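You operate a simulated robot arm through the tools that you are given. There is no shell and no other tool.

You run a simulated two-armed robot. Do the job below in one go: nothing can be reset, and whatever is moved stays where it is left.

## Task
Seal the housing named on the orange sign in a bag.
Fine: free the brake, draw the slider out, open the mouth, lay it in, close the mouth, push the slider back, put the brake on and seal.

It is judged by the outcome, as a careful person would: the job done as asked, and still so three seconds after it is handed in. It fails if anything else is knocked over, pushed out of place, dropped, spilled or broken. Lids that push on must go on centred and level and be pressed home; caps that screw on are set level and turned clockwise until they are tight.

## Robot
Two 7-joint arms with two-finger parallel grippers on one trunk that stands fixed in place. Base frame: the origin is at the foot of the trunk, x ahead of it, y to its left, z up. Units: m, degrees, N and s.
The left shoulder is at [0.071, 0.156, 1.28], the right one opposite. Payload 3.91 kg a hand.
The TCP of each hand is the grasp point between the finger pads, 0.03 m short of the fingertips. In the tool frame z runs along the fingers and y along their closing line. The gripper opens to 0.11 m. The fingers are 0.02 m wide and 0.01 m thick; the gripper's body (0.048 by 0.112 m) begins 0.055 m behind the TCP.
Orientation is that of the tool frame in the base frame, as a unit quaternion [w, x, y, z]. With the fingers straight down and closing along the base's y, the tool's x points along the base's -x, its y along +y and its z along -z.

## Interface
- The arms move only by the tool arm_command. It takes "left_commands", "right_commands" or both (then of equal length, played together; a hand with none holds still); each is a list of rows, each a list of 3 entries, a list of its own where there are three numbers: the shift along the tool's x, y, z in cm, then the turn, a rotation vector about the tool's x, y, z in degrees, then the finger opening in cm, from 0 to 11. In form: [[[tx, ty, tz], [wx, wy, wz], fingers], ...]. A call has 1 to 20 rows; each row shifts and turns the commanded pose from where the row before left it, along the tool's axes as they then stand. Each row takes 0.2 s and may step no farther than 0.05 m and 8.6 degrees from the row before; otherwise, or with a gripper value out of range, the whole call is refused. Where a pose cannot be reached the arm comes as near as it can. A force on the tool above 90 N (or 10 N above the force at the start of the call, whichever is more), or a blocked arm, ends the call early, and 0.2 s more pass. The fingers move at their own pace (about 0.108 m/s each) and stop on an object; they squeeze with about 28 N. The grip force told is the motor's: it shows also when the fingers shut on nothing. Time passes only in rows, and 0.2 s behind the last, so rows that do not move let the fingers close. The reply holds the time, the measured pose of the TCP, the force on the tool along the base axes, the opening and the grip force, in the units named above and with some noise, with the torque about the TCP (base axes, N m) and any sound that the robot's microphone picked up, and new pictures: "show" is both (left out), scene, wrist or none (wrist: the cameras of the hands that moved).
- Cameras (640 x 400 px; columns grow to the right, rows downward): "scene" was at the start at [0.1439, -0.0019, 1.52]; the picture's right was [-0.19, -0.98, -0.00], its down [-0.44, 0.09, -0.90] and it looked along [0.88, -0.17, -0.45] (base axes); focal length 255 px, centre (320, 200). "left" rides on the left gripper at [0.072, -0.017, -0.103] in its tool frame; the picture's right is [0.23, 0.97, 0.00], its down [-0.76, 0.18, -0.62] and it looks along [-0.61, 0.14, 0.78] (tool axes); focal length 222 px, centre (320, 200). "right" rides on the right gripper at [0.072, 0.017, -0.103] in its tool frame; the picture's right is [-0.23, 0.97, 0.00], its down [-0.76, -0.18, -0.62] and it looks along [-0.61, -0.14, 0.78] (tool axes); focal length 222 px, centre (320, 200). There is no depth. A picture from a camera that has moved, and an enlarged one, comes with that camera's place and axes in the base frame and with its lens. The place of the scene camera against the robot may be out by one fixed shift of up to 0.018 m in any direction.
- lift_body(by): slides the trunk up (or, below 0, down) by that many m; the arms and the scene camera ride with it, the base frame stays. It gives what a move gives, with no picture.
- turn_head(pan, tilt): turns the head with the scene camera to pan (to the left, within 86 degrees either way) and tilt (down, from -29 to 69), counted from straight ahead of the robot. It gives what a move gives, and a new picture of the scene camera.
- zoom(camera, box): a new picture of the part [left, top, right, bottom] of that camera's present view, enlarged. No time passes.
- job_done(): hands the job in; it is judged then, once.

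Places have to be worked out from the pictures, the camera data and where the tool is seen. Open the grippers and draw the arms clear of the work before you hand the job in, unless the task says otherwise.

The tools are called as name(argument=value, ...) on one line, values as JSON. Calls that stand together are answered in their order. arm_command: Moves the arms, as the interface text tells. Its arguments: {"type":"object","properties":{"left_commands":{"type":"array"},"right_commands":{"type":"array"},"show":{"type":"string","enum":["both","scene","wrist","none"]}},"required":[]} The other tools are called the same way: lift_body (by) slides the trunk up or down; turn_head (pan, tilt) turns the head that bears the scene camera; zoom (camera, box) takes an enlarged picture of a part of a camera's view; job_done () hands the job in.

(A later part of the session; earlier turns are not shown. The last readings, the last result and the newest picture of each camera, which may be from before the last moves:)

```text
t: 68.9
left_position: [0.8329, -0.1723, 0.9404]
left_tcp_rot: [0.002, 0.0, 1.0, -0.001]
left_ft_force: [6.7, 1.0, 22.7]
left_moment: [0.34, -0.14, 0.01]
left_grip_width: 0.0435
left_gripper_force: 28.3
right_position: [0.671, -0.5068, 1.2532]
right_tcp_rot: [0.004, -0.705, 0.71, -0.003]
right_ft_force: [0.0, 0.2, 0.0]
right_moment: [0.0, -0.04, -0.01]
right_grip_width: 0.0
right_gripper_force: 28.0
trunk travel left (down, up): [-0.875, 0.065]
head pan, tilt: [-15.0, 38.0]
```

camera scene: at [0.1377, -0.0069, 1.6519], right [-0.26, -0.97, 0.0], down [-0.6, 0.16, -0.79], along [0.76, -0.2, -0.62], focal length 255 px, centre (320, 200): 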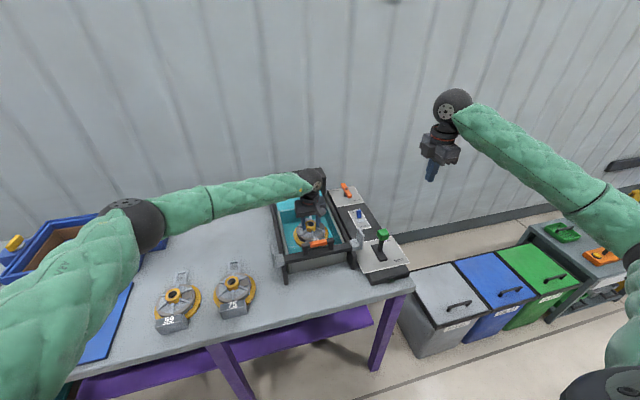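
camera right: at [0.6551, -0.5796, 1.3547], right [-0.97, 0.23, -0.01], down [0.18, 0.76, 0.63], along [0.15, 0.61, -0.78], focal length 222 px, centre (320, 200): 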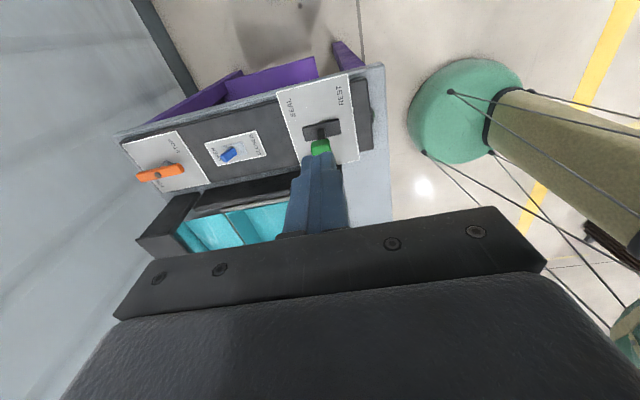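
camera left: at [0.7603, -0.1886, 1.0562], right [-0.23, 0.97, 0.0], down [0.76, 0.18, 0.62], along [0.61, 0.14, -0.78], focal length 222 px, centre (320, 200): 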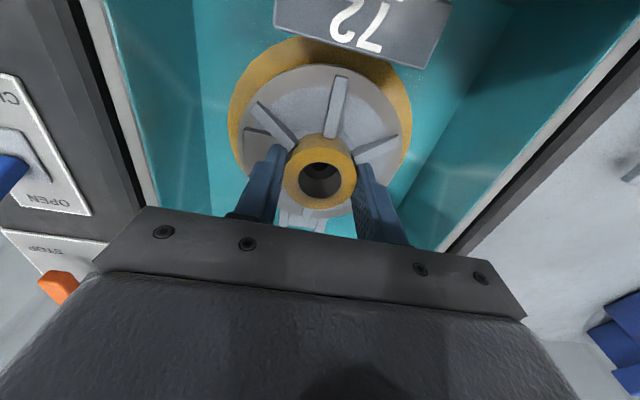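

Floor contact at TCP z≈0.940 (+23 N). I ease up 2 mm and open the fingers.

arm_command(left_commands=[[[0, 0, -0.2], [0, 0, 0], 2], [[0, 0, 0], [0, 0, 0], 5], [[0, 0, 0], [0, 0, 0], 6], [[0, 0, 0], [0, 0, 0], 7], [[0, 0, 0], [0, 0, 0], 7]], show="both")

```text
t: 70.1
left_position: [0.8308, -0.1728, 0.939]
left_tcp_rot: [0.0, 0.001, 1.0, 0.0]
left_ft_force: [-3.9, -0.2, 13.1]
left_moment: [-0.11, 0.14, 0.16]
left_grip_width: 0.069
left_gripper_force: 0.1
right_position: [0.6705, -0.5074, 1.2526]
right_tcp_rot: [0.005, -0.705, 0.709, -0.003]
right_ft_force: [-0.2, 0.1, -0.1]
right_moment: [-0.02, 0.01, 0.0]
right_grip_width: 0.0001
right_gripper_force: 28.2
trunk travel left (down, up): [-0.875, 0.065]
head pan, tilt: [-15.0, 38.0]
camera scene: at [0.1355, -0.0065, 1.6521], right [-0.26, -0.97, 0.0], down [-0.59, 0.16, -0.79], along [0.76, -0.2, -0.62], focal length 255 px, centre (320, 200)
camera left: at [0.7578, -0.1885, 1.0449], right [-0.23, 0.97, 0.0], down [0.76, 0.18, 0.62], along [0.61, 0.14, -0.78], focal length 222 px, centre (320, 200)
```

scene: 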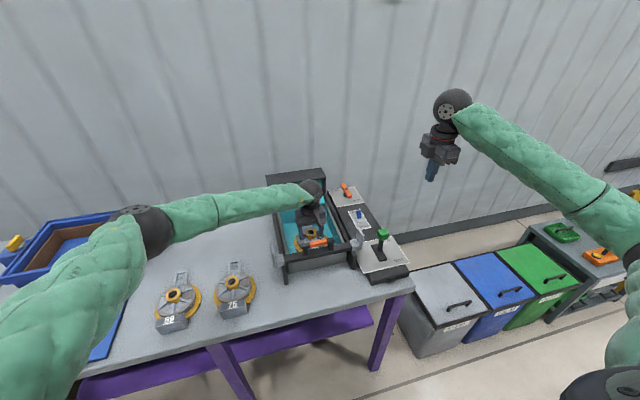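
left: 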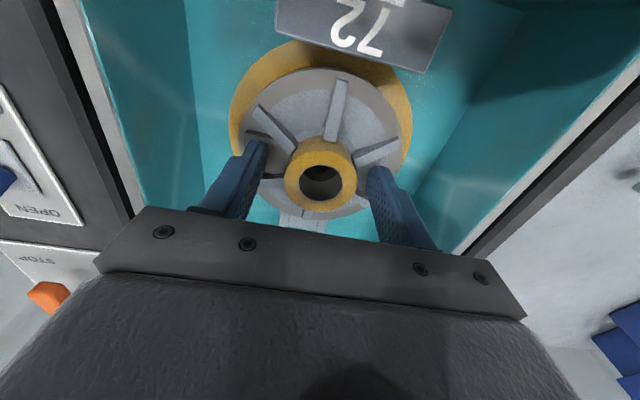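

The fingers are open around the hub; I lift straight up and check the housing stays put.

arm_command(left_commands=[[[0, 0, -1], [0, 0, 0], 7.5], [[0, 0, -2], [0, 0, 0], 7.5], [[0, 0, -3], [0, 0, 0], 7.5], [[0, 0, -4], [0, 0, 0], 7.5], [[0, 0, -4], [0, 0, 0], 7.5], [[0, 0, -4], [0, 0, 0], 7.5], [[0, 0, 0], [0, 0, 0], 7.5]], show="both")

```text
t: 71.7
left_position: [0.8325, -0.1725, 1.12]
left_tcp_rot: [-0.001, 0.0, 1.0, 0.0]
left_ft_force: [0.3, 0.0, -0.9]
left_moment: [0.01, 0.02, 0.02]
left_grip_width: 0.0749
left_gripper_force: 0.0
right_position: [0.6726, -0.5072, 1.2523]
right_tcp_rot: [0.004, -0.705, 0.709, -0.001]
right_ft_force: [-1.0, -0.2, -0.1]
right_moment: [0.01, -0.01, 0.0]
right_grip_width: 0.0
right_gripper_force: 27.8
trunk travel left (down, up): [-0.875, 0.065]
head pan, tilt: [-15.0, 38.0]
camera scene: at [0.1378, -0.007, 1.6519], right [-0.26, -0.97, 0.0], down [-0.6, 0.16, -0.79], along [0.76, -0.2, -0.62], focal length 255 px, centre (320, 200)
camera left: at [0.7599, -0.1887, 1.2246], right [-0.23, 0.97, 0.0], down [0.76, 0.18, 0.62], along [0.61, 0.14, -0.78], focal length 222 px, centre (320, 200)
```

scene: 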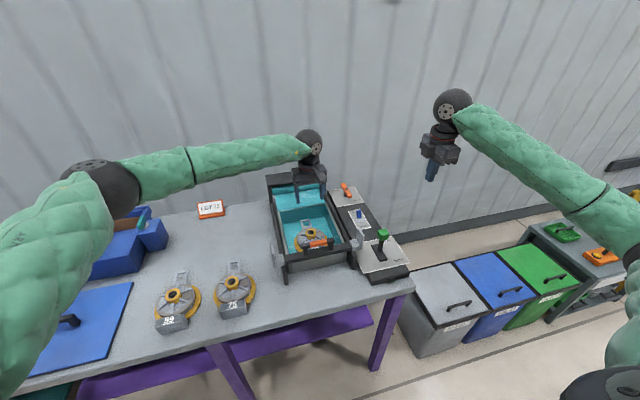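
left: 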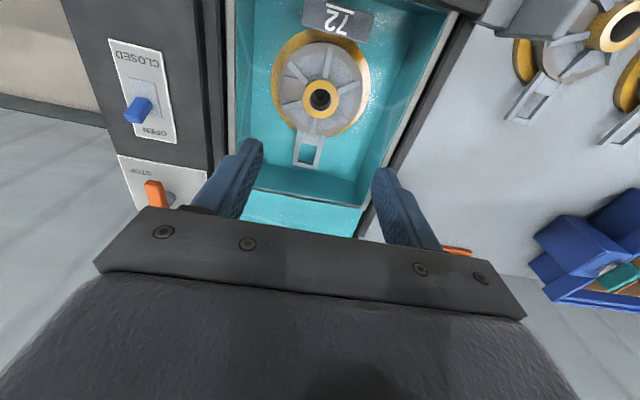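

Housing 72 lies flat and centred in the bag. I withdraw the left hand up and to the left, and bring the right hand (fingers closed) to above the far side of the toggle.

arm_command(left_commands=[[[0, 0, -4], [0, 0, 0], 8], [[2.1, 3.44, -2], [0, 0, 0], 9], [[2.1, 3.44, -2], [0, 0, 0], 9], [[2.1, 3.44, -2], [0, 0, 0], 9], [[2.1, 3.44, -2], [0, 0, 0], 9], [[2.1, 3.44, -2], [0, 0, 0], 9], [[2.1, 3.44, -2], [0, 0, 0], 9], [[2.1, 3.44, -2], [0, 0, 0], 9], [[2.1, 3.44, -2], [0, 0, 0], 9], [[2.1, 3.44, -2], [0, 0, 0], 9], [[0, 0, 0], [0, 0, 0], 9]], right_commands=[[[0, 0, 0], [0, 0, 0], 0], [[-1.1, -3.05, 1.1], [0, 0, 0], 0], [[-1.1, -3.05, 1.1], [0, 0, 0], 0], [[-1.1, -3.05, 1.1], [0, 0, 0], 0], [[-1.1, -3.05, 1.1], [0, 0, 0], 0], [[-1.1, -3.05, 1.1], [0, 0, 0], 0], [[-1.1, -3.05, 1.1], [0, 0, 0], 0], [[-1.1, -3.05, 1.1], [0, 0, 0], 0], [[-1.1, -3.05, 1.1], [0, 0, 0], 0], [[-1.1, -3.05, 1.1], [0, 0, 0], 0], [[0, 0, 0], [0, 0, 0], 0]], show="both")

```text
t: 74.1
left_position: [0.6426, 0.1346, 1.3377]
left_tcp_rot: [0.0, 0.0, 1.0, 0.001]
left_ft_force: [0.4, 0.3, 0.7]
left_moment: [0.03, 0.0, 0.0]
left_grip_width: 0.0899
left_gripper_force: 0.0
right_position: [0.948, -0.4091, 1.1575]
right_tcp_rot: [0.004, -0.705, 0.709, -0.002]
right_ft_force: [-0.1, -0.6, -0.4]
right_moment: [0.01, 0.0, 0.0]
right_grip_width: 0.0
right_gripper_force: 28.3
trunk travel left (down, up): [-0.875, 0.065]
head pan, tilt: [-15.0, 38.0]
camera scene: at [0.1376, -0.008, 1.6519], right [-0.26, -0.97, 0.0], down [-0.6, 0.16, -0.79], along [0.76, -0.2, -0.62], focal length 255 px, centre (320, 200)
camera right: at [0.9315, -0.4815, 1.2597], right [-0.97, 0.23, -0.01], down [0.18, 0.76, 0.63], along [0.15, 0.61, -0.78], focal length 222 px, centre (320, 200)
camera left: at [0.5704, 0.1186, 1.4429], right [-0.23, 0.97, 0.0], down [0.76, 0.18, 0.62], along [0.61, 0.14, -0.78], focal length 222 px, centre (320, 200)
```

scene: 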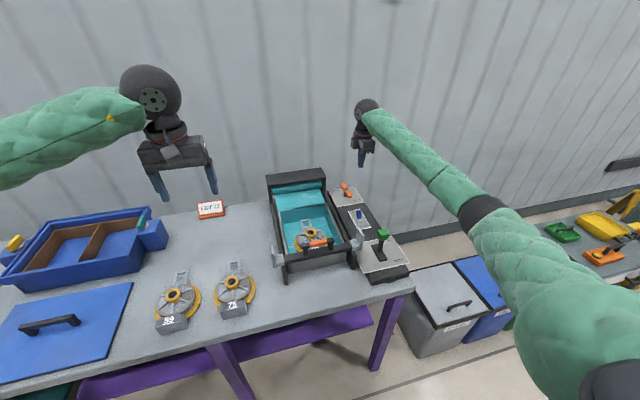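
right: 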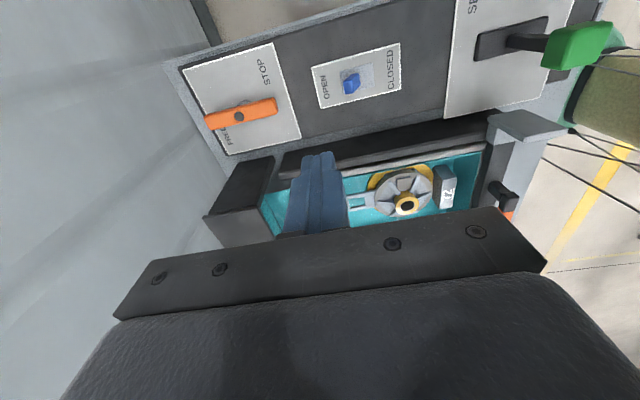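
left: 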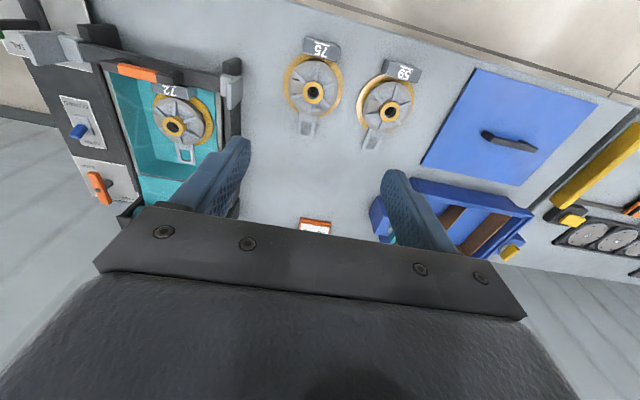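

The toggle now leans to OPEN with its tip at x≈0.91. I descend on its far side.

arm_command(right_commands=[[[0, 0, 4], [0, 0, 0], 0], [[0, 0, 4], [0, 0, 0], 0], [[0, 0, 4], [0, 0, 0], 0], [[0, 0, 4], [0, 0, 0], 0], [[0, 0, 3], [0, 0, 0], 0], [[0, 0, 2], [0, 0, 0], 0], [[0, 0, 0], [0, 0, 0], 0]], show="both")

```text
t: 75.7
left_position: [0.6434, 0.1356, 1.3386]
left_tcp_rot: [0.0, 0.0, 1.0, 0.001]
left_ft_force: [-0.1, -1.0, -0.6]
left_moment: [-0.03, -0.01, -0.01]
left_grip_width: 0.0899
left_gripper_force: 0.1
right_position: [0.9492, -0.4087, 0.9466]
right_tcp_rot: [0.004, -0.704, 0.71, -0.002]
right_ft_force: [-0.8, -0.2, 0.1]
right_moment: [-0.01, -0.01, 0.02]
right_grip_width: 0.0
right_gripper_force: 28.2
trunk travel left (down, up): [-0.875, 0.065]
head pan, tilt: [-15.0, 38.0]
camera scene: at [0.1374, -0.0065, 1.6519], right [-0.26, -0.97, 0.0], down [-0.6, 0.16, -0.79], along [0.76, -0.2, -0.62], focal length 255 px, centre (320, 200)
camera right: at [0.9326, -0.4817, 1.0493], right [-0.97, 0.23, -0.01], down [0.18, 0.76, 0.63], along [0.15, 0.61, -0.78], focal length 222 px, centre (320, 200)
```

scene: 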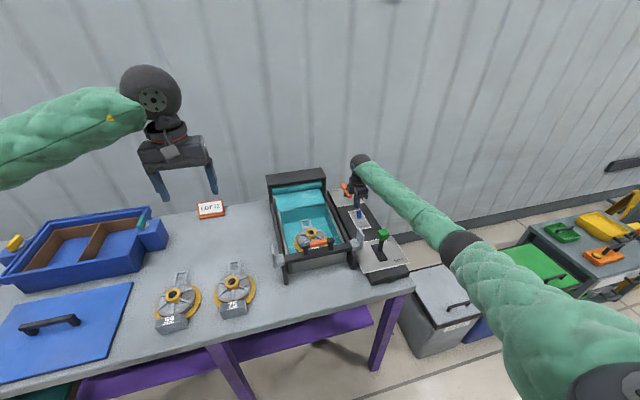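
right: 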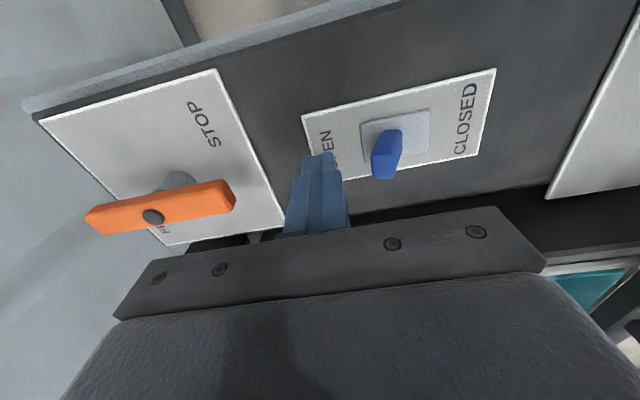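

The finger stands on the OPEN side. I push the toggle back (-x) towards CLOSED.

arm_command(right_commands=[[[0, 1.2, 0], [0, 0, 0], 0], [[0, 1, 0], [0, 0, 0], 0], [[0, 0.7, 0], [0, 0, 0], 0], [[0, 0.7, 0], [0, 0, 0], 0], [[0, 0.5, 0], [0, 0, 0], 0], [[0, 0.5, 0], [0, 0, 0], 0], [[0, 0, 0], [0, 0, 0], 0]], show="both")

```text
t: 77.3
left_position: [0.6445, 0.1349, 1.3378]
left_tcp_rot: [0.0, 0.0, 1.0, 0.0]
left_ft_force: [0.3, -0.3, 0.1]
left_moment: [-0.02, -0.02, -0.03]
left_grip_width: 0.0901
left_gripper_force: 0.1
right_position: [0.9019, -0.4079, 0.9477]
right_tcp_rot: [0.003, -0.704, 0.71, -0.001]
right_ft_force: [-0.2, 0.1, 0.3]
right_moment: [0.01, -0.03, 0.02]
right_grip_width: 0.0
right_gripper_force: 27.4
trunk travel left (down, up): [-0.875, 0.065]
head pan, tilt: [-15.0, 38.0]
camera scene: at [0.1375, -0.0064, 1.6519], right [-0.26, -0.97, 0.0], down [-0.6, 0.16, -0.79], along [0.76, -0.2, -0.62], focal length 255 px, centre (320, 200)
camera right: at [0.8861, -0.4806, 1.0496], right [-0.97, 0.23, -0.01], down [0.18, 0.76, 0.63], along [0.15, 0.61, -0.78], focal length 222 px, centre (320, 200)
```

scene: 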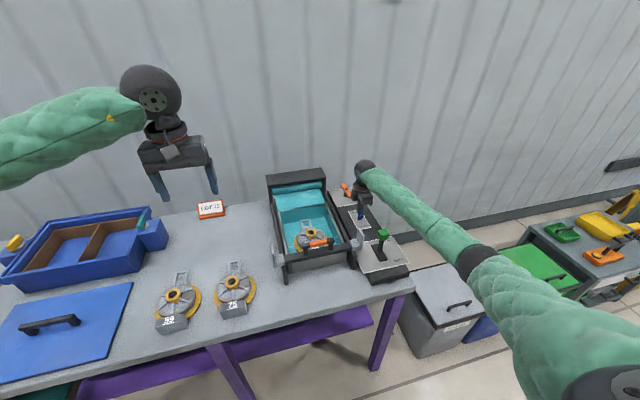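
right: 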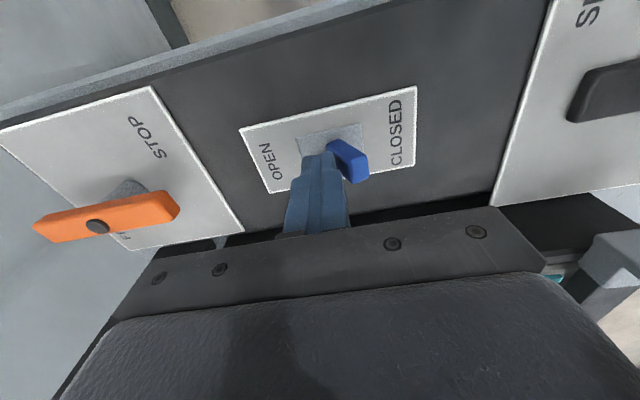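

The toggle has nearly swung over; I push 5 mm further and check the bag.

arm_command(right_commands=[[[0, 0.3, 0], [0, 0, 0], 0], [[0, 0.3, 0], [0, 0, 0], 0], [[0, 0, 0], [0, 0, 0], 0]], show="both")

zoom(camera="scene", box=[250, 150, 400, 290])

```text
t: 78.1
left_position: [0.6465, 0.1349, 1.3366]
left_tcp_rot: [-0.002, 0.0, 1.0, 0.0]
left_ft_force: [-0.2, 0.2, -0.1]
left_moment: [0.04, 0.01, -0.04]
left_grip_width: 0.09
left_gripper_force: 0.2
right_position: [0.9017, -0.4075, 0.9477]
right_tcp_rot: [0.004, -0.705, 0.709, -0.003]
right_ft_force: [37.8, -6.2, 7.0]
right_moment: [-0.2, -1.08, 0.09]
right_grip_width: 0.0
right_gripper_force: 28.0
trunk travel left (down, up): [-0.875, 0.065]
head pan, tilt: [-15.0, 38.0]
camera scene: at [0.141, -0.0068, 1.6518], right [-0.26, -0.97, 0.0], down [-0.6, 0.16, -0.79], along [0.76, -0.2, -0.62], focal length 255 px, centre (320, 200)
camera right: at [0.8838, -0.4805, 1.0498], right [-0.97, 0.23, -0.01], down [0.18, 0.76, 0.63], along [0.15, 0.61, -0.78], focal length 222 px, centre (320, 200)
```

scene: 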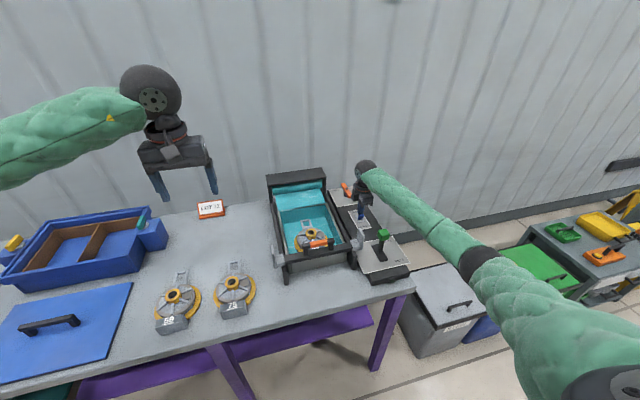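
right: 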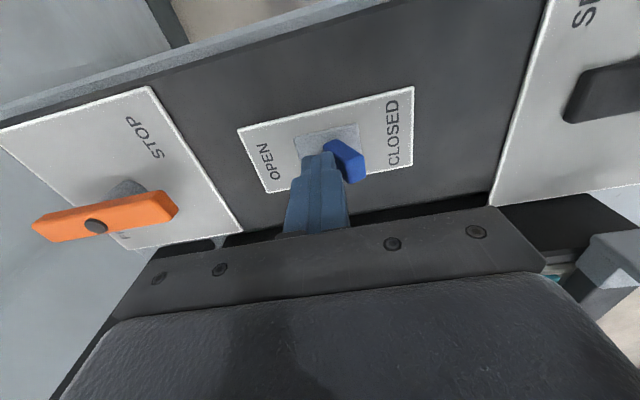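

```text
2.86 times, centred on (325, 220) of scene
camera zoom: at [0.141, -0.0068, 1.6518], right [-0.26, -0.97, 0.0], down [-0.6, 0.16, -0.79], along [0.76, -0.2, -0.62], focal length 730 px, centre (306, 143)
```

zoom: 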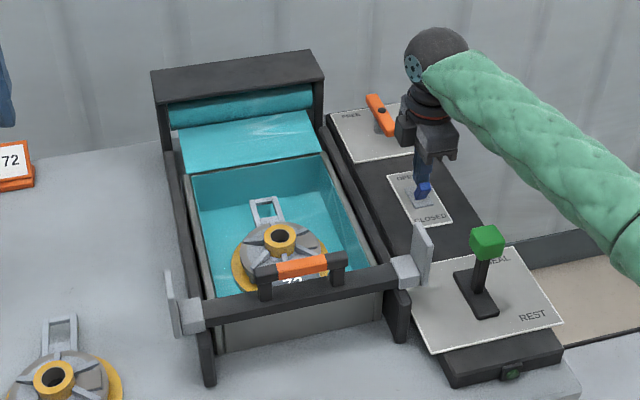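

The toggle is against its CLOSED end (38 N). I back off and look whether the bag mouth has closed.

arm_command(right_commands=[[[0, -0.6, 0], [0, 0, 0], 0], [[0, -1, 0], [0, 0, 0], 0], [[0, -1, -1], [0, 0, 0], 0], [[0, 0, -4], [0, 0, 0], 0], [[0, 0, -4], [0, 0, 0], 0], [[0, 0, -4], [0, 0, 0], 0], [[0, 0, -4], [0, 0, 0], 0], [[0, 0, -4], [0, 0, 0], 0], [[0, 0, 0], [0, 0, 0], 0]], show="both")

zoom(camera="scene", box=[250, 150, 400, 290])

zoom(camera="right", box=[180, 20, 500, 230])

```text
t: 80.1
left_position: [0.6442, 0.1351, 1.3376]
left_tcp_rot: [0.0, 0.0, 1.0, 0.0]
left_ft_force: [0.7, -0.1, 0.4]
left_moment: [0.01, -0.01, -0.03]
left_grip_width: 0.0898
left_gripper_force: 0.0
right_position: [0.923, -0.4094, 1.158]
right_tcp_rot: [0.003, -0.704, 0.71, -0.002]
right_ft_force: [0.0, 0.6, -0.1]
right_moment: [0.0, -0.01, 0.0]
right_grip_width: 0.0
right_gripper_force: 28.1
trunk travel left (down, up): [-0.875, 0.065]
head pan, tilt: [-15.0, 38.0]
camera scene: at [0.1376, -0.0067, 1.6519], right [-0.26, -0.97, 0.0], down [-0.6, 0.16, -0.79], along [0.76, -0.2, -0.62], focal length 255 px, centre (320, 200)
camera right: at [0.9052, -0.4816, 1.2596], right [-0.97, 0.23, -0.01], down [0.18, 0.76, 0.63], along [0.15, 0.61, -0.78], focal length 222 px, centre (320, 200)
```

scene: 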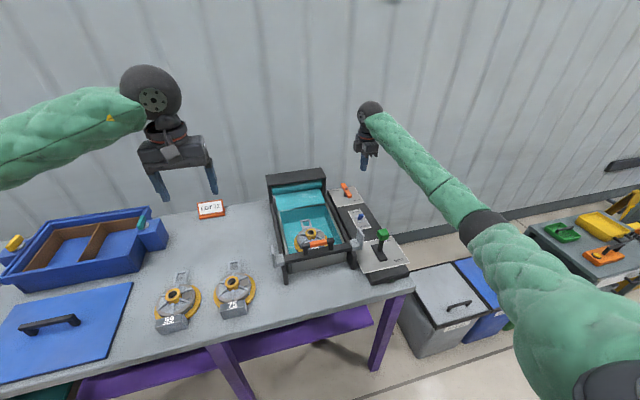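
right: 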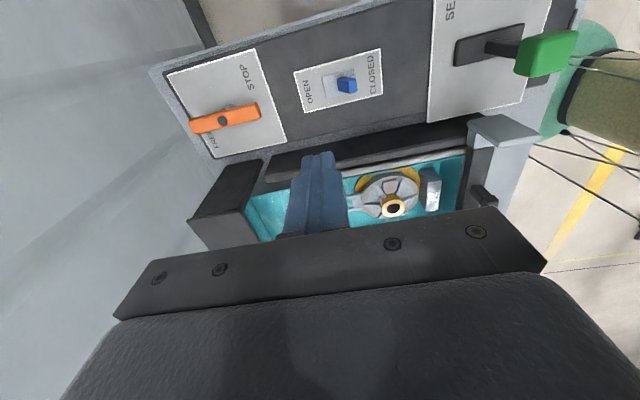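

```text
2.86 times, centred on (325, 220) of scene
camera zoom: at [0.1376, -0.0067, 1.6519], right [-0.26, -0.97, 0.0], down [-0.6, 0.16, -0.79], along [0.76, -0.2, -0.62], focal length 730 px, centre (306, 143)
```

zoom: 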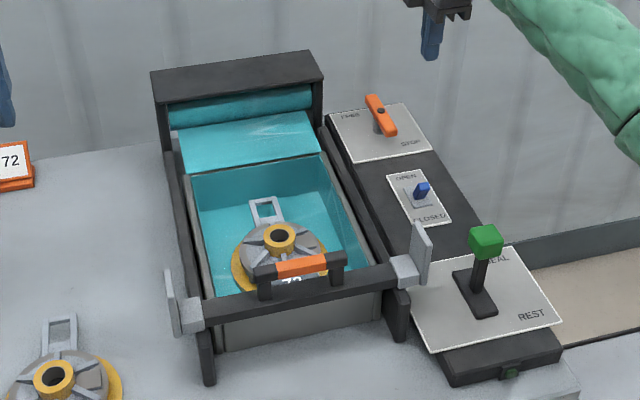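

```text
1.90 times, centred on (340, 125) of right
camera zoom: at [0.9052, -0.4816, 1.2596], right [-0.97, 0.23, -0.01], down [0.18, 0.76, 0.63], along [0.15, 0.61, -0.78], focal length 423 px, centre (282, 343)
```

zoom: 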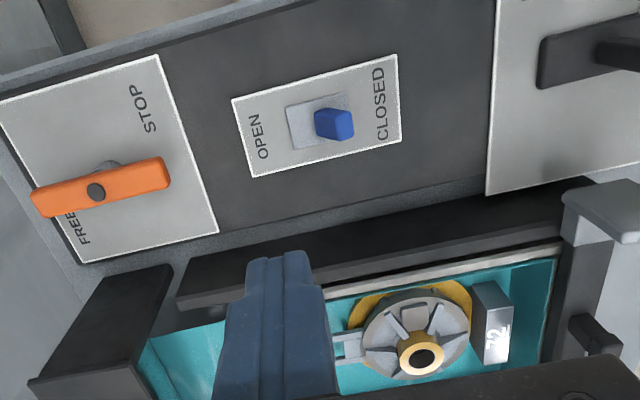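

zoom(camera="right", box=[285, 40, 405, 130])

zoom(camera="left", box=[40, 70, 140, 170])

zoom(camera="scene", box=[335, 195, 395, 245])

```text
4.44 times, centred on (345, 85) of right
camera zoom: at [0.9052, -0.4816, 1.2596], right [-0.97, 0.23, -0.01], down [0.18, 0.76, 0.63], along [0.15, 0.61, -0.78], focal length 987 px, centre (209, 711)
```

zoom: 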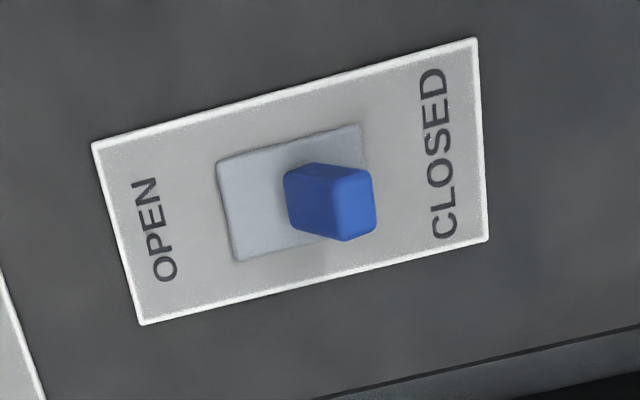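

```text
4.00 times, centred on (90, 120) of left
camera zoom: at [0.5708, 0.1193, 1.4426], right [-0.23, 0.97, 0.0], down [0.76, 0.18, 0.62], along [0.61, 0.14, -0.78], focal length 888 px, centre (1240, 520)
```

zoom: 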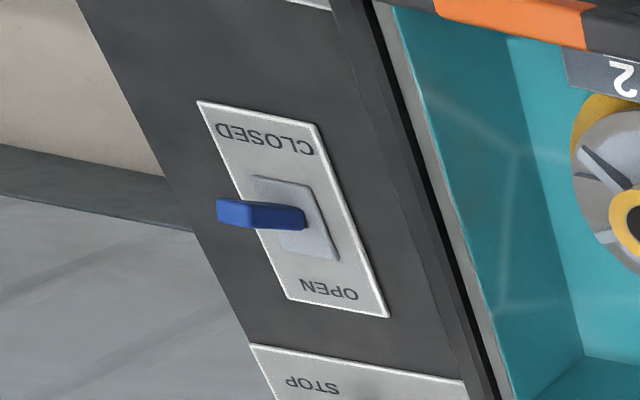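

```text
8.00 times, centred on (365, 220) of scene
camera zoom: at [0.1376, -0.0067, 1.6519], right [-0.26, -0.97, 0.0], down [-0.6, 0.16, -0.79], along [0.76, -0.2, -0.62], focal length 2043 px, centre (-40, 40)
```

zoom: 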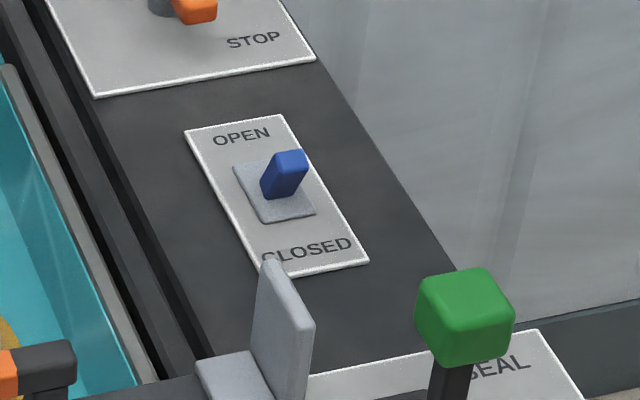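

The toggle is back at its original CLOSED position, though the bag still looks open. I wait a moment and look again.

arm_command(right_commands=[[[0, 0, 0], [0, 0, 0], 0], [[0, 0, 0], [0, 0, 0], 0], [[0, 0, 0], [0, 0, 0], 0], [[0, 0, 0], [0, 0, 0], 0], [[0, 0, 0], [0, 0, 0], 0]], show="scene")

zoom(camera="scene", box=[260, 160, 370, 290])

zoom(camera="left", box=[20, 20, 260, 220])

```text
t: 81.3
left_position: [0.6453, 0.1356, 1.337]
left_tcp_rot: [0.001, 0.0, 1.0, 0.0]
left_ft_force: [0.2, -0.4, 0.0]
left_moment: [0.0, 0.0, 0.03]
left_grip_width: 0.0899
left_gripper_force: 0.1
right_position: [0.9213, -0.4077, 1.1566]
right_tcp_rot: [0.002, -0.705, 0.709, -0.001]
right_ft_force: [0.0, -0.4, -0.6]
right_moment: [-0.01, 0.0, 0.02]
right_grip_width: 0.0002
right_gripper_force: 27.8
trunk travel left (down, up): [-0.875, 0.065]
head pan, tilt: [-15.0, 38.0]
camera scene: at [0.1375, -0.0066, 1.6519], right [-0.26, -0.97, 0.0], down [-0.6, 0.16, -0.79], along [0.76, -0.2, -0.62], focal length 255 px, centre (320, 200)
```

scene: 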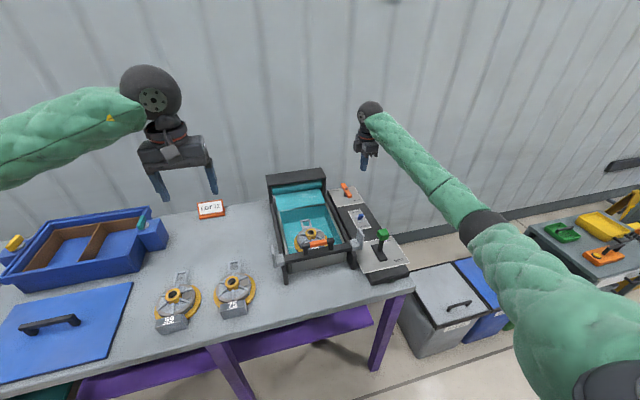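

```text
3.08 times, centred on (315, 225) of scene
camera zoom: at [0.1375, -0.0066, 1.6519], right [-0.26, -0.97, 0.0], down [-0.6, 0.16, -0.79], along [0.76, -0.2, -0.62], focal length 786 px, centre (335, 123)
```

zoom: 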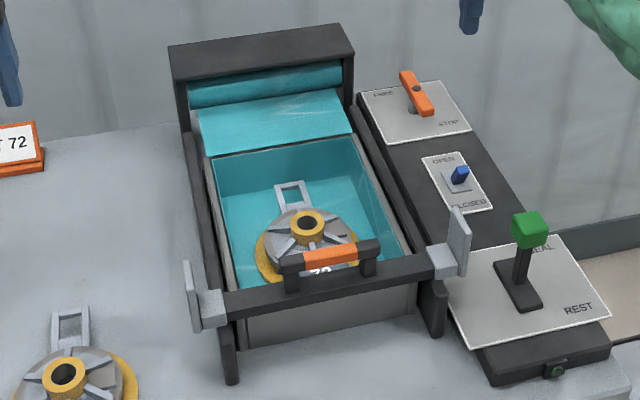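

```text
2.00 times, centred on (140, 120) of left
camera zoom: at [0.5707, 0.1194, 1.4427], right [-0.23, 0.97, 0.0], down [0.76, 0.18, 0.62], along [0.61, 0.14, -0.78], focal length 444 px, centre (680, 360)
```

zoom: 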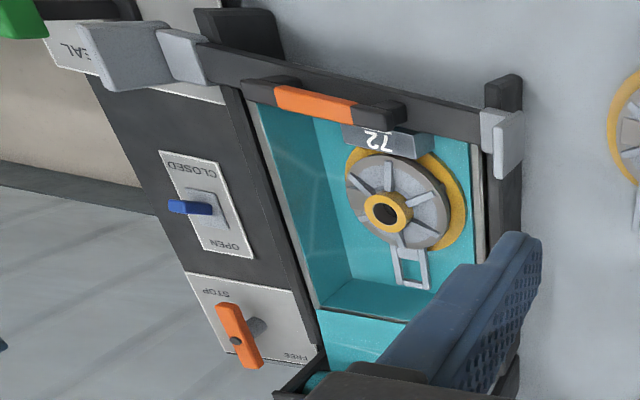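

The bag still looks open, so the toggle may not be fully home. I go back down on its far side with the contact point higher up for better leverage.

arm_command(right_commands=[[[0, -0.6, 4], [0, 0, 0], 0], [[0, 0, 4], [0, 0, 0], 0], [[0, 0, 4], [0, 0, 0], 0], [[0, 0, 4], [0, 0, 0], 0], [[0, 0, 3], [0, 0, 0], 0], [[0, 0, 1.2], [0, 0, 0], 0], [[0, 0, 0], [0, 0, 0], 0]], show="wrist")

```text
t: 82.9
left_position: [0.6433, 0.1356, 1.3377]
left_tcp_rot: [-0.001, 0.001, 1.0, 0.0]
left_ft_force: [0.2, -0.4, -0.2]
left_moment: [0.0, 0.03, 0.01]
left_grip_width: 0.0898
left_gripper_force: 0.1
right_position: [0.9299, -0.41, 0.9546]
right_tcp_rot: [0.003, -0.705, 0.709, -0.002]
right_ft_force: [0.4, 0.4, -0.2]
right_moment: [0.05, 0.0, -0.01]
right_grip_width: 0.0
right_gripper_force: 27.8
trunk travel left (down, up): [-0.875, 0.065]
head pan, tilt: [-15.0, 38.0]
camera right: at [0.9129, -0.481, 1.0575], right [-0.97, 0.23, -0.01], down [0.18, 0.76, 0.63], along [0.15, 0.61, -0.78], focal length 222 px, centre (320, 200)
```

right: 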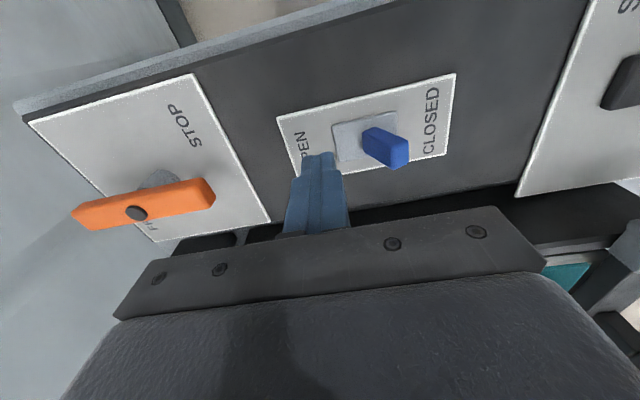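

arm_command(right_commands=[[[0, 1.5, 0], [0, 0, 0], 0], [[0, 1, 0], [0, 0, 0], 0], [[0, 0.4, 0], [0, 0, 0], 0], [[0, 0.4, 0], [0, 0, 0], 0], [[0, 0, 0], [0, 0, 0], 0]], show="wrist")

```text
t: 84.1
left_position: [0.6449, 0.135, 1.3383]
left_tcp_rot: [-0.001, 0.0, 1.0, 0.001]
left_ft_force: [0.3, 0.4, -0.7]
left_moment: [0.0, -0.02, 0.07]
left_grip_width: 0.09
left_gripper_force: 0.1
right_position: [0.898, -0.4086, 0.954]
right_tcp_rot: [0.004, -0.704, 0.71, -0.002]
right_ft_force: [14.6, -0.3, 2.5]
right_moment: [-0.06, -0.41, 0.11]
right_grip_width: 0.0001
right_gripper_force: 27.6
trunk travel left (down, up): [-0.875, 0.065]
head pan, tilt: [-15.0, 38.0]
camera right: at [0.8807, -0.4808, 1.0576], right [-0.97, 0.23, -0.01], down [0.18, 0.76, 0.63], along [0.15, 0.61, -0.78], focal length 222 px, centre (320, 200)
```

right: 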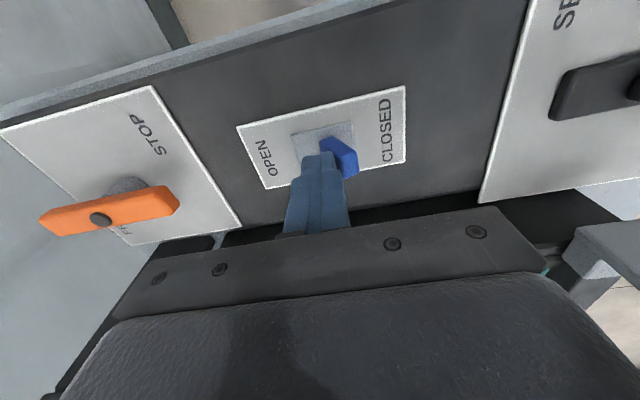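

arm_command(right_commands=[[[0, 0.25, 0], [0, 0, 0], 0], [[0, 0.2, 0], [0, 0, 0], 0], [[0, 0, 0], [0, 0, 0], 0]], show="scene")

zoom(camera="scene", box=[260, 160, 400, 290])

```text
t: 84.9
left_position: [0.6487, 0.1349, 1.337]
left_tcp_rot: [-0.002, 0.0, 1.0, 0.0]
left_ft_force: [-1.7, 0.0, 0.0]
left_moment: [0.02, 0.0, 0.0]
left_grip_width: 0.09
left_gripper_force: 0.1
right_position: [0.8975, -0.4077, 0.9557]
right_tcp_rot: [0.005, -0.705, 0.71, -0.003]
right_ft_force: [64.8, -11.1, 15.4]
right_moment: [-0.31, -1.79, 0.08]
right_grip_width: 0.0
right_gripper_force: 27.7
trunk travel left (down, up): [-0.875, 0.065]
head pan, tilt: [-15.0, 38.0]
camera scene: at [0.1428, -0.0068, 1.6517], right [-0.26, -0.97, 0.0], down [-0.6, 0.16, -0.79], along [0.76, -0.2, -0.62], focal length 255 px, centre (320, 200)
```

scene: 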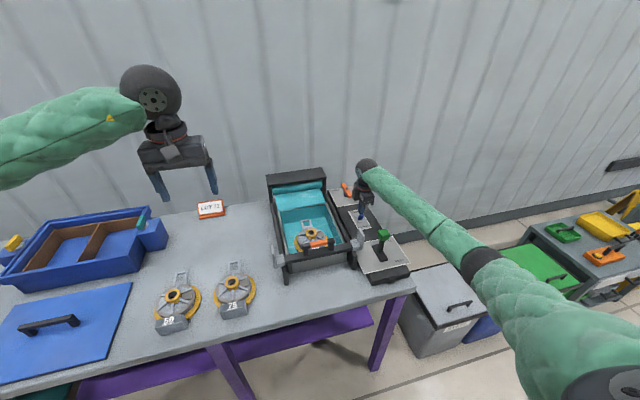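

```text
3.08 times, centred on (330, 225) of scene
camera zoom: at [0.1428, -0.0068, 1.6517], right [-0.26, -0.97, 0.0], down [-0.6, 0.16, -0.79], along [0.76, -0.2, -0.62], focal length 786 px, centre (289, 123)
```

zoom: 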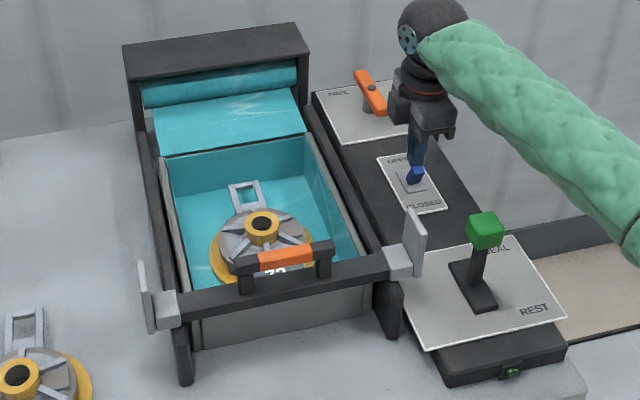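

The toggle doesn't move even at 65 N, so it is fully at CLOSED; the film should close as the slider goes back. I back off, rise, and return over the slider handle.

arm_command(right_commands=[[[0, -0.6, 0], [0, 0, 0], 0], [[0, -1, 0], [0, 0, 0], 0], [[0, 0, -4], [0, 0, 0], 0], [[0, 0, -4], [0, 0, 0], 0], [[0, 0, -4], [0, 0, 0], 0], [[0, 0, -4], [0, 0, 0], 0], [[0, 0, -4], [0, 0, 0], 0], [[-3.5, 3, 0], [0, 0, 0], 4], [[-3.5, 3, 0], [0, 0, 0], 4], [[-3.5, 3, 0], [0, 0, 0], 4], [[-3.5, 3, 0], [0, 0, 0], 4], [[-3.5, 3, 0], [0, 0, 0], 4], [[-3.5, 3, 0], [0, 0, 0], 4], [[-3.1, 2.8, 0], [0, 0, 0], 4], [[0, 0, 0], [0, 0, 0], 4]], show="both")

```text
t: 88.1
left_position: [0.6442, 0.1343, 1.3375]
left_tcp_rot: [0.0, 0.0, 1.0, 0.0]
left_ft_force: [0.1, 0.3, 0.6]
left_moment: [0.0, 0.04, 0.0]
left_grip_width: 0.0899
left_gripper_force: 0.1
right_position: [0.6999, -0.1645, 1.1529]
right_tcp_rot: [0.003, -0.705, 0.709, -0.001]
right_ft_force: [0.8, 0.6, -0.1]
right_moment: [0.01, -0.03, -0.03]
right_grip_width: 0.0398
right_gripper_force: 0.1
trunk travel left (down, up): [-0.875, 0.065]
head pan, tilt: [-15.0, 38.0]
camera scene: at [0.1375, -0.007, 1.6519], right [-0.26, -0.97, 0.0], down [-0.6, 0.16, -0.79], along [0.76, -0.2, -0.62], focal length 255 px, centre (320, 200)
camera right: at [0.6835, -0.2379, 1.2567], right [-0.97, 0.23, -0.01], down [0.18, 0.76, 0.63], along [0.15, 0.61, -0.78], focal length 222 px, centre (320, 200)
```

scene: 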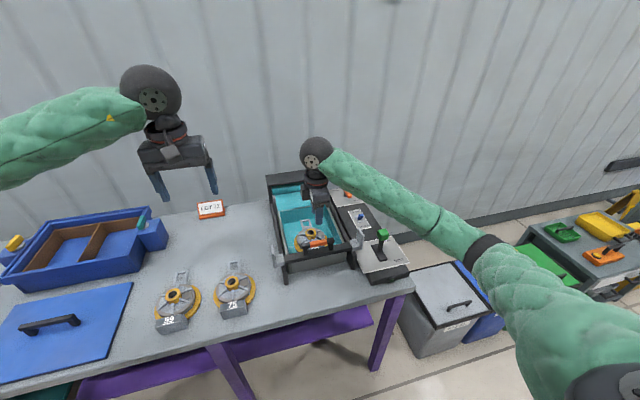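
right: 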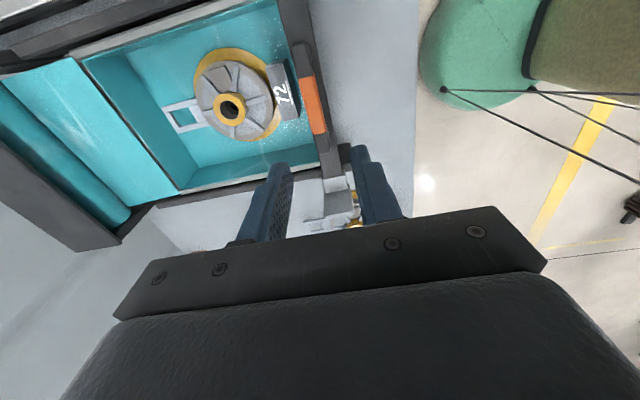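

The handle is at x≈0.707 below the hand. I align and descend around it.

arm_command(right_commands=[[[0.2, -0.7, 3], [0, 0, 0], 4], [[0, 0, 3], [0, 0, 0], 4], [[0, 0, 3], [0, 0, 0], 4], [[0, 0, 2], [0, 0, 0], 4], [[0, 0, 2], [0, 0, 0], 4], [[0, 0, 1], [0, 0, 0], 4], [[0, 0, 0.7], [0, 0, 0], 4], [[0, 0, 0], [0, 0, 0], 4]], show="both")

```text
t: 89.9
left_position: [0.6428, 0.1346, 1.3373]
left_tcp_rot: [0.0, 0.0, 1.0, 0.0]
left_ft_force: [0.4, 0.2, 0.1]
left_moment: [-0.02, 0.0, 0.01]
left_grip_width: 0.0901
left_gripper_force: 0.1
right_position: [0.706, -0.1675, 1.0072]
right_tcp_rot: [0.003, -0.704, 0.71, -0.002]
right_ft_force: [0.2, -0.1, -0.6]
right_moment: [0.01, 0.0, 0.0]
right_grip_width: 0.0401
right_gripper_force: 0.1
trunk travel left (down, up): [-0.875, 0.065]
head pan, tilt: [-15.0, 38.0]
camera scene: at [0.1373, -0.0064, 1.6519], right [-0.26, -0.97, 0.0], down [-0.6, 0.16, -0.79], along [0.76, -0.2, -0.62], focal length 255 px, centre (320, 200)
camera right: at [0.69, -0.2403, 1.1092], right [-0.97, 0.23, -0.01], down [0.18, 0.76, 0.63], along [0.15, 0.61, -0.78], focal length 222 px, centre (320, 200)
```

scene: 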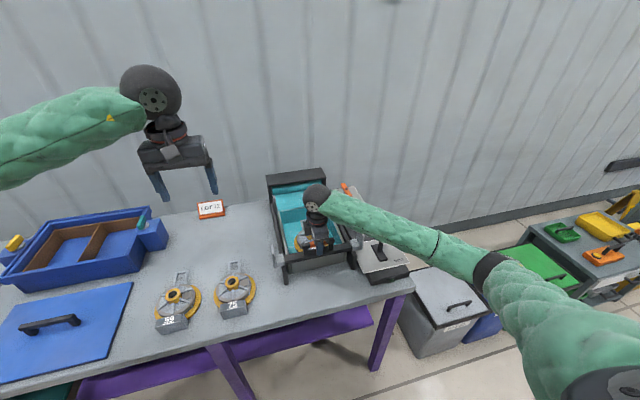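
right: 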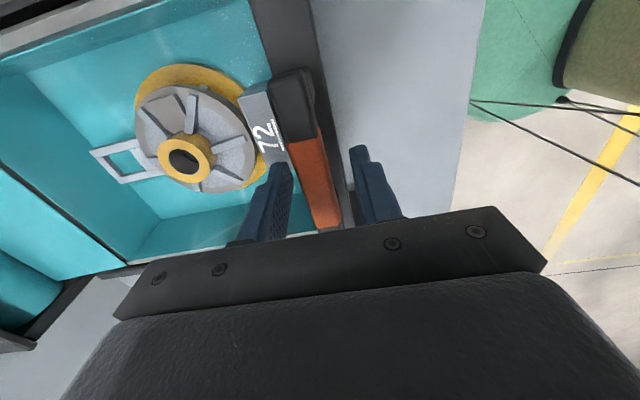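

Fingers straddle the handle. I close on it.

arm_command(right_commands=[[[0, 0, 0], [0, 0, 0], 2.5], [[0, 0, 0], [0, 0, 0], 1], [[0, 0, 0], [0, 0, 0], 1], [[0, 0, 0], [0, 0, 0], 1]], show="none")

```text
t: 90.9
left_position: [0.6445, 0.135, 1.3366]
left_tcp_rot: [-0.001, 0.0, 1.0, -0.001]
left_ft_force: [0.5, 0.2, 0.3]
left_moment: [0.01, 0.02, -0.02]
left_grip_width: 0.0898
left_gripper_force: 0.0
right_position: [0.7066, -0.1665, 1.0068]
right_tcp_rot: [0.003, -0.705, 0.709, -0.002]
right_ft_force: [11.7, -0.8, 3.2]
right_moment: [-0.12, 0.14, 0.96]
right_grip_width: 0.0157
right_gripper_force: 45.2
trunk travel left (down, up): [-0.875, 0.065]
head pan, tilt: [-15.0, 38.0]
```

The handle is gripped. I push the slider away 3 cm and check force and the view.

arm_command(right_commands=[[[0, -0.7, 0], [0, 0, 0], 1], [[0, -1, 0], [0, 0, 0], 1], [[0, -1.3, 0], [0, 0, 0], 1], [[0, 0, 0], [0, 0, 0], 1]], show="both")

```text
t: 91.9
left_position: [0.6438, 0.1352, 1.337]
left_tcp_rot: [-0.001, 0.0, 1.0, 0.001]
left_ft_force: [0.1, 0.2, -0.4]
left_moment: [0.0, 0.01, 0.02]
left_grip_width: 0.0899
left_gripper_force: 0.0
right_position: [0.7378, -0.1671, 1.0071]
right_tcp_rot: [0.003, -0.705, 0.709, -0.002]
right_ft_force: [-1.2, 2.5, -2.8]
right_moment: [0.06, 0.24, 0.88]
right_grip_width: 0.0159
right_gripper_force: 44.6
trunk travel left (down, up): [-0.875, 0.065]
head pan, tilt: [-15.0, 38.0]
camera scene: at [0.1376, -0.0062, 1.6519], right [-0.26, -0.97, 0.0], down [-0.6, 0.16, -0.79], along [0.76, -0.2, -0.62], focal length 255 px, centre (320, 200)
camera right: at [0.7211, -0.2404, 1.1093], right [-0.97, 0.23, -0.01], down [0.18, 0.76, 0.63], along [0.15, 0.61, -0.78], focal length 222 px, centre (320, 200)
```

scene: 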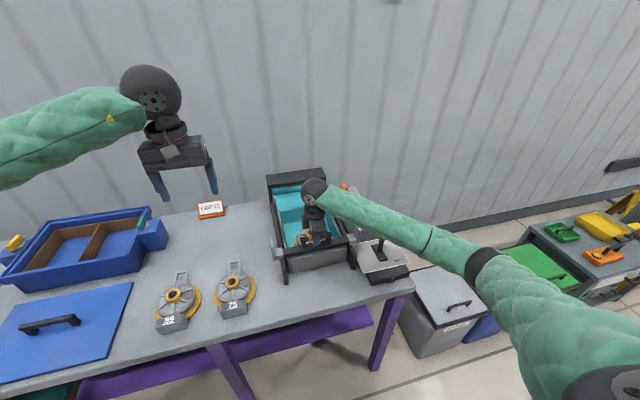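
right: 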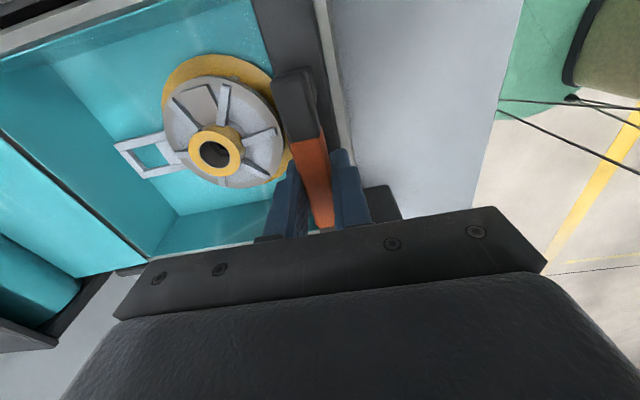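

Free movement, with the tag passing under the slider bar. I push on slowly, watching for contact with the hub.

arm_command(right_commands=[[[0, -1, 0], [0, 0, 0], 1], [[0, -1, 0], [0, 0, 0], 1], [[0, -1, 0], [0, 0, 0], 1], [[0, -1, 0], [0, 0, 0], 1], [[0, 0, 0], [0, 0, 0], 1]], show="both")

```text
t: 93.1
left_position: [0.6446, 0.1364, 1.3375]
left_tcp_rot: [-0.001, 0.0, 1.0, 0.0]
left_ft_force: [-1.2, 0.9, -0.8]
left_moment: [0.0, -0.03, -0.01]
left_grip_width: 0.0898
left_gripper_force: 0.1
right_position: [0.778, -0.1666, 1.0069]
right_tcp_rot: [0.004, -0.705, 0.709, -0.001]
right_ft_force: [0.5, 8.1, -10.9]
right_moment: [-0.19, 0.19, 0.81]
right_grip_width: 0.0156
right_gripper_force: 45.0
trunk travel left (down, up): [-0.875, 0.065]
head pan, tilt: [-15.0, 38.0]
camera scene: at [0.1383, -0.0058, 1.6518], right [-0.26, -0.97, 0.0], down [-0.6, 0.16, -0.79], along [0.76, -0.2, -0.62], focal length 255 px, centre (320, 200)
camera right: at [0.7615, -0.2404, 1.1093], right [-0.97, 0.23, -0.01], down [0.18, 0.76, 0.63], along [0.15, 0.61, -0.78], focal length 222 px, centre (320, 200)
```

scene: 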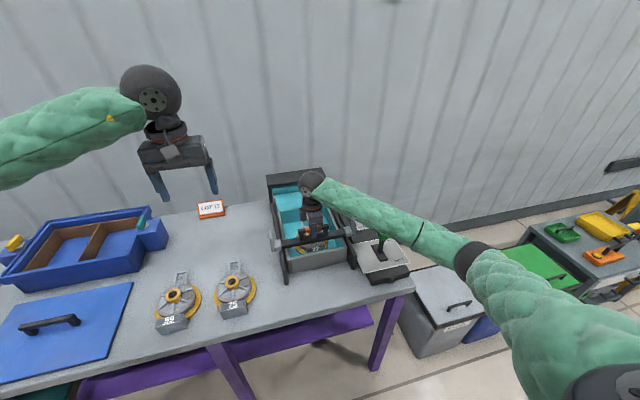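
right: 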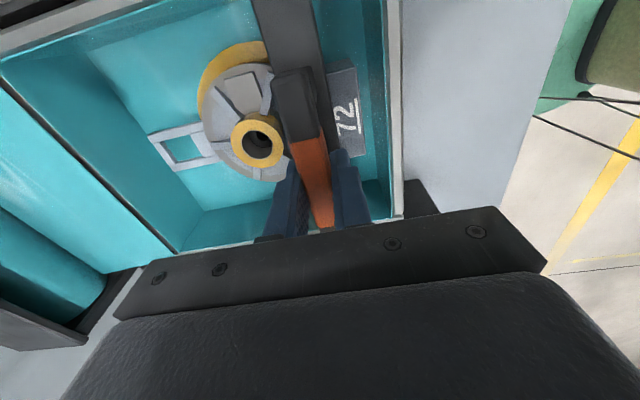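

The slider bar is about to pass over the hub. I trim 1 mm and go on in 5 mm steps.

arm_command(right_commands=[[[-0.06, -0.5, 0.08], [0, 0, 0], 1], [[0, -0.5, 0], [0, 0, 0], 1], [[0, -0.5, 0], [0, 0, 0], 1], [[0, -0.5, 0], [0, 0, 0], 1], [[0, 0, 0], [0, 0, 0], 1]], show="wrist")

```text
t: 94.3
left_position: [0.6446, 0.1358, 1.3378]
left_tcp_rot: [-0.001, -0.001, 1.0, -0.001]
left_ft_force: [0.4, -0.6, 0.4]
left_moment: [0.01, -0.03, 0.0]
left_grip_width: 0.0899
left_gripper_force: 0.1
right_position: [0.7984, -0.1675, 1.0064]
right_tcp_rot: [0.003, -0.705, 0.71, -0.002]
right_ft_force: [-0.7, 5.9, -10.5]
right_moment: [0.48, 0.23, 0.78]
right_grip_width: 0.0159
right_gripper_force: 45.3
trunk travel left (down, up): [-0.875, 0.065]
head pan, tilt: [-15.0, 38.0]
camera right: at [0.7811, -0.2404, 1.1094], right [-0.97, 0.23, -0.01], down [0.18, 0.76, 0.63], along [0.15, 0.61, -0.78], focal length 222 px, centre (320, 200)
```

right: 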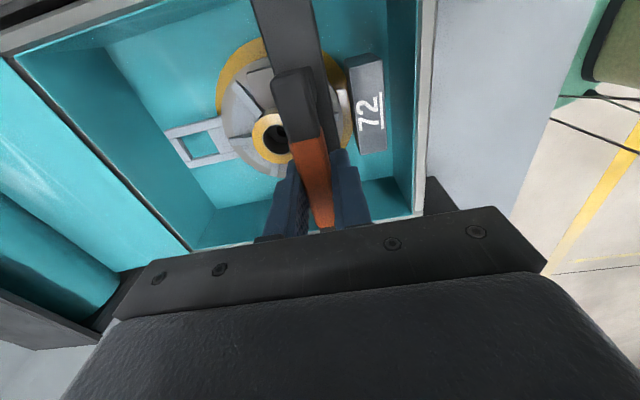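

No x force yet; I continue over the hub region in small steps.

arm_command(right_commands=[[[-0.04, -0.5, 0.06], [0, 0, 0], 1], [[0, -0.5, 0], [0, 0, 0], 1], [[0, -0.5, 0], [0, 0, 0], 1], [[0, -0.5, 0], [0, 0, 0], 1], [[0, 0, 0], [0, 0, 0], 1]], show="wrist")

```text
t: 95.5
left_position: [0.6442, 0.134, 1.3372]
left_tcp_rot: [-0.001, 0.0, 1.0, 0.0]
left_ft_force: [-0.9, -0.3, -0.4]
left_moment: [0.0, 0.01, 0.0]
left_grip_width: 0.0899
left_gripper_force: 0.1
right_position: [0.817, -0.1679, 1.0061]
right_tcp_rot: [0.003, -0.704, 0.71, -0.002]
right_ft_force: [0.0, -1.1, -5.5]
right_moment: [-0.46, 0.21, 0.85]
right_grip_width: 0.0161
right_gripper_force: 45.0
trunk travel left (down, up): [-0.875, 0.065]
head pan, tilt: [-15.0, 38.0]
camera right: at [0.8009, -0.2404, 1.1094], right [-0.97, 0.23, -0.01], down [0.18, 0.76, 0.63], along [0.15, 0.61, -0.78], focal length 222 px, centre (320, 200)
```

right: 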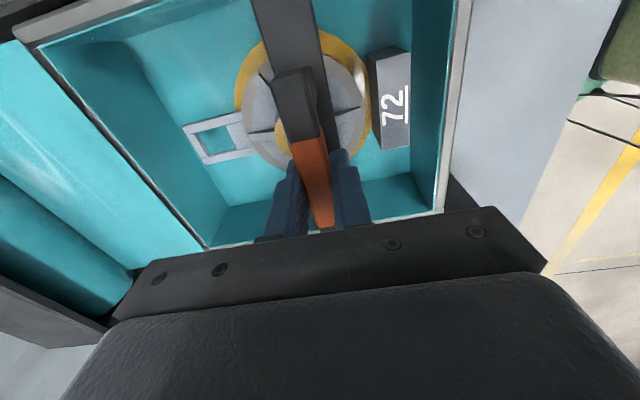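

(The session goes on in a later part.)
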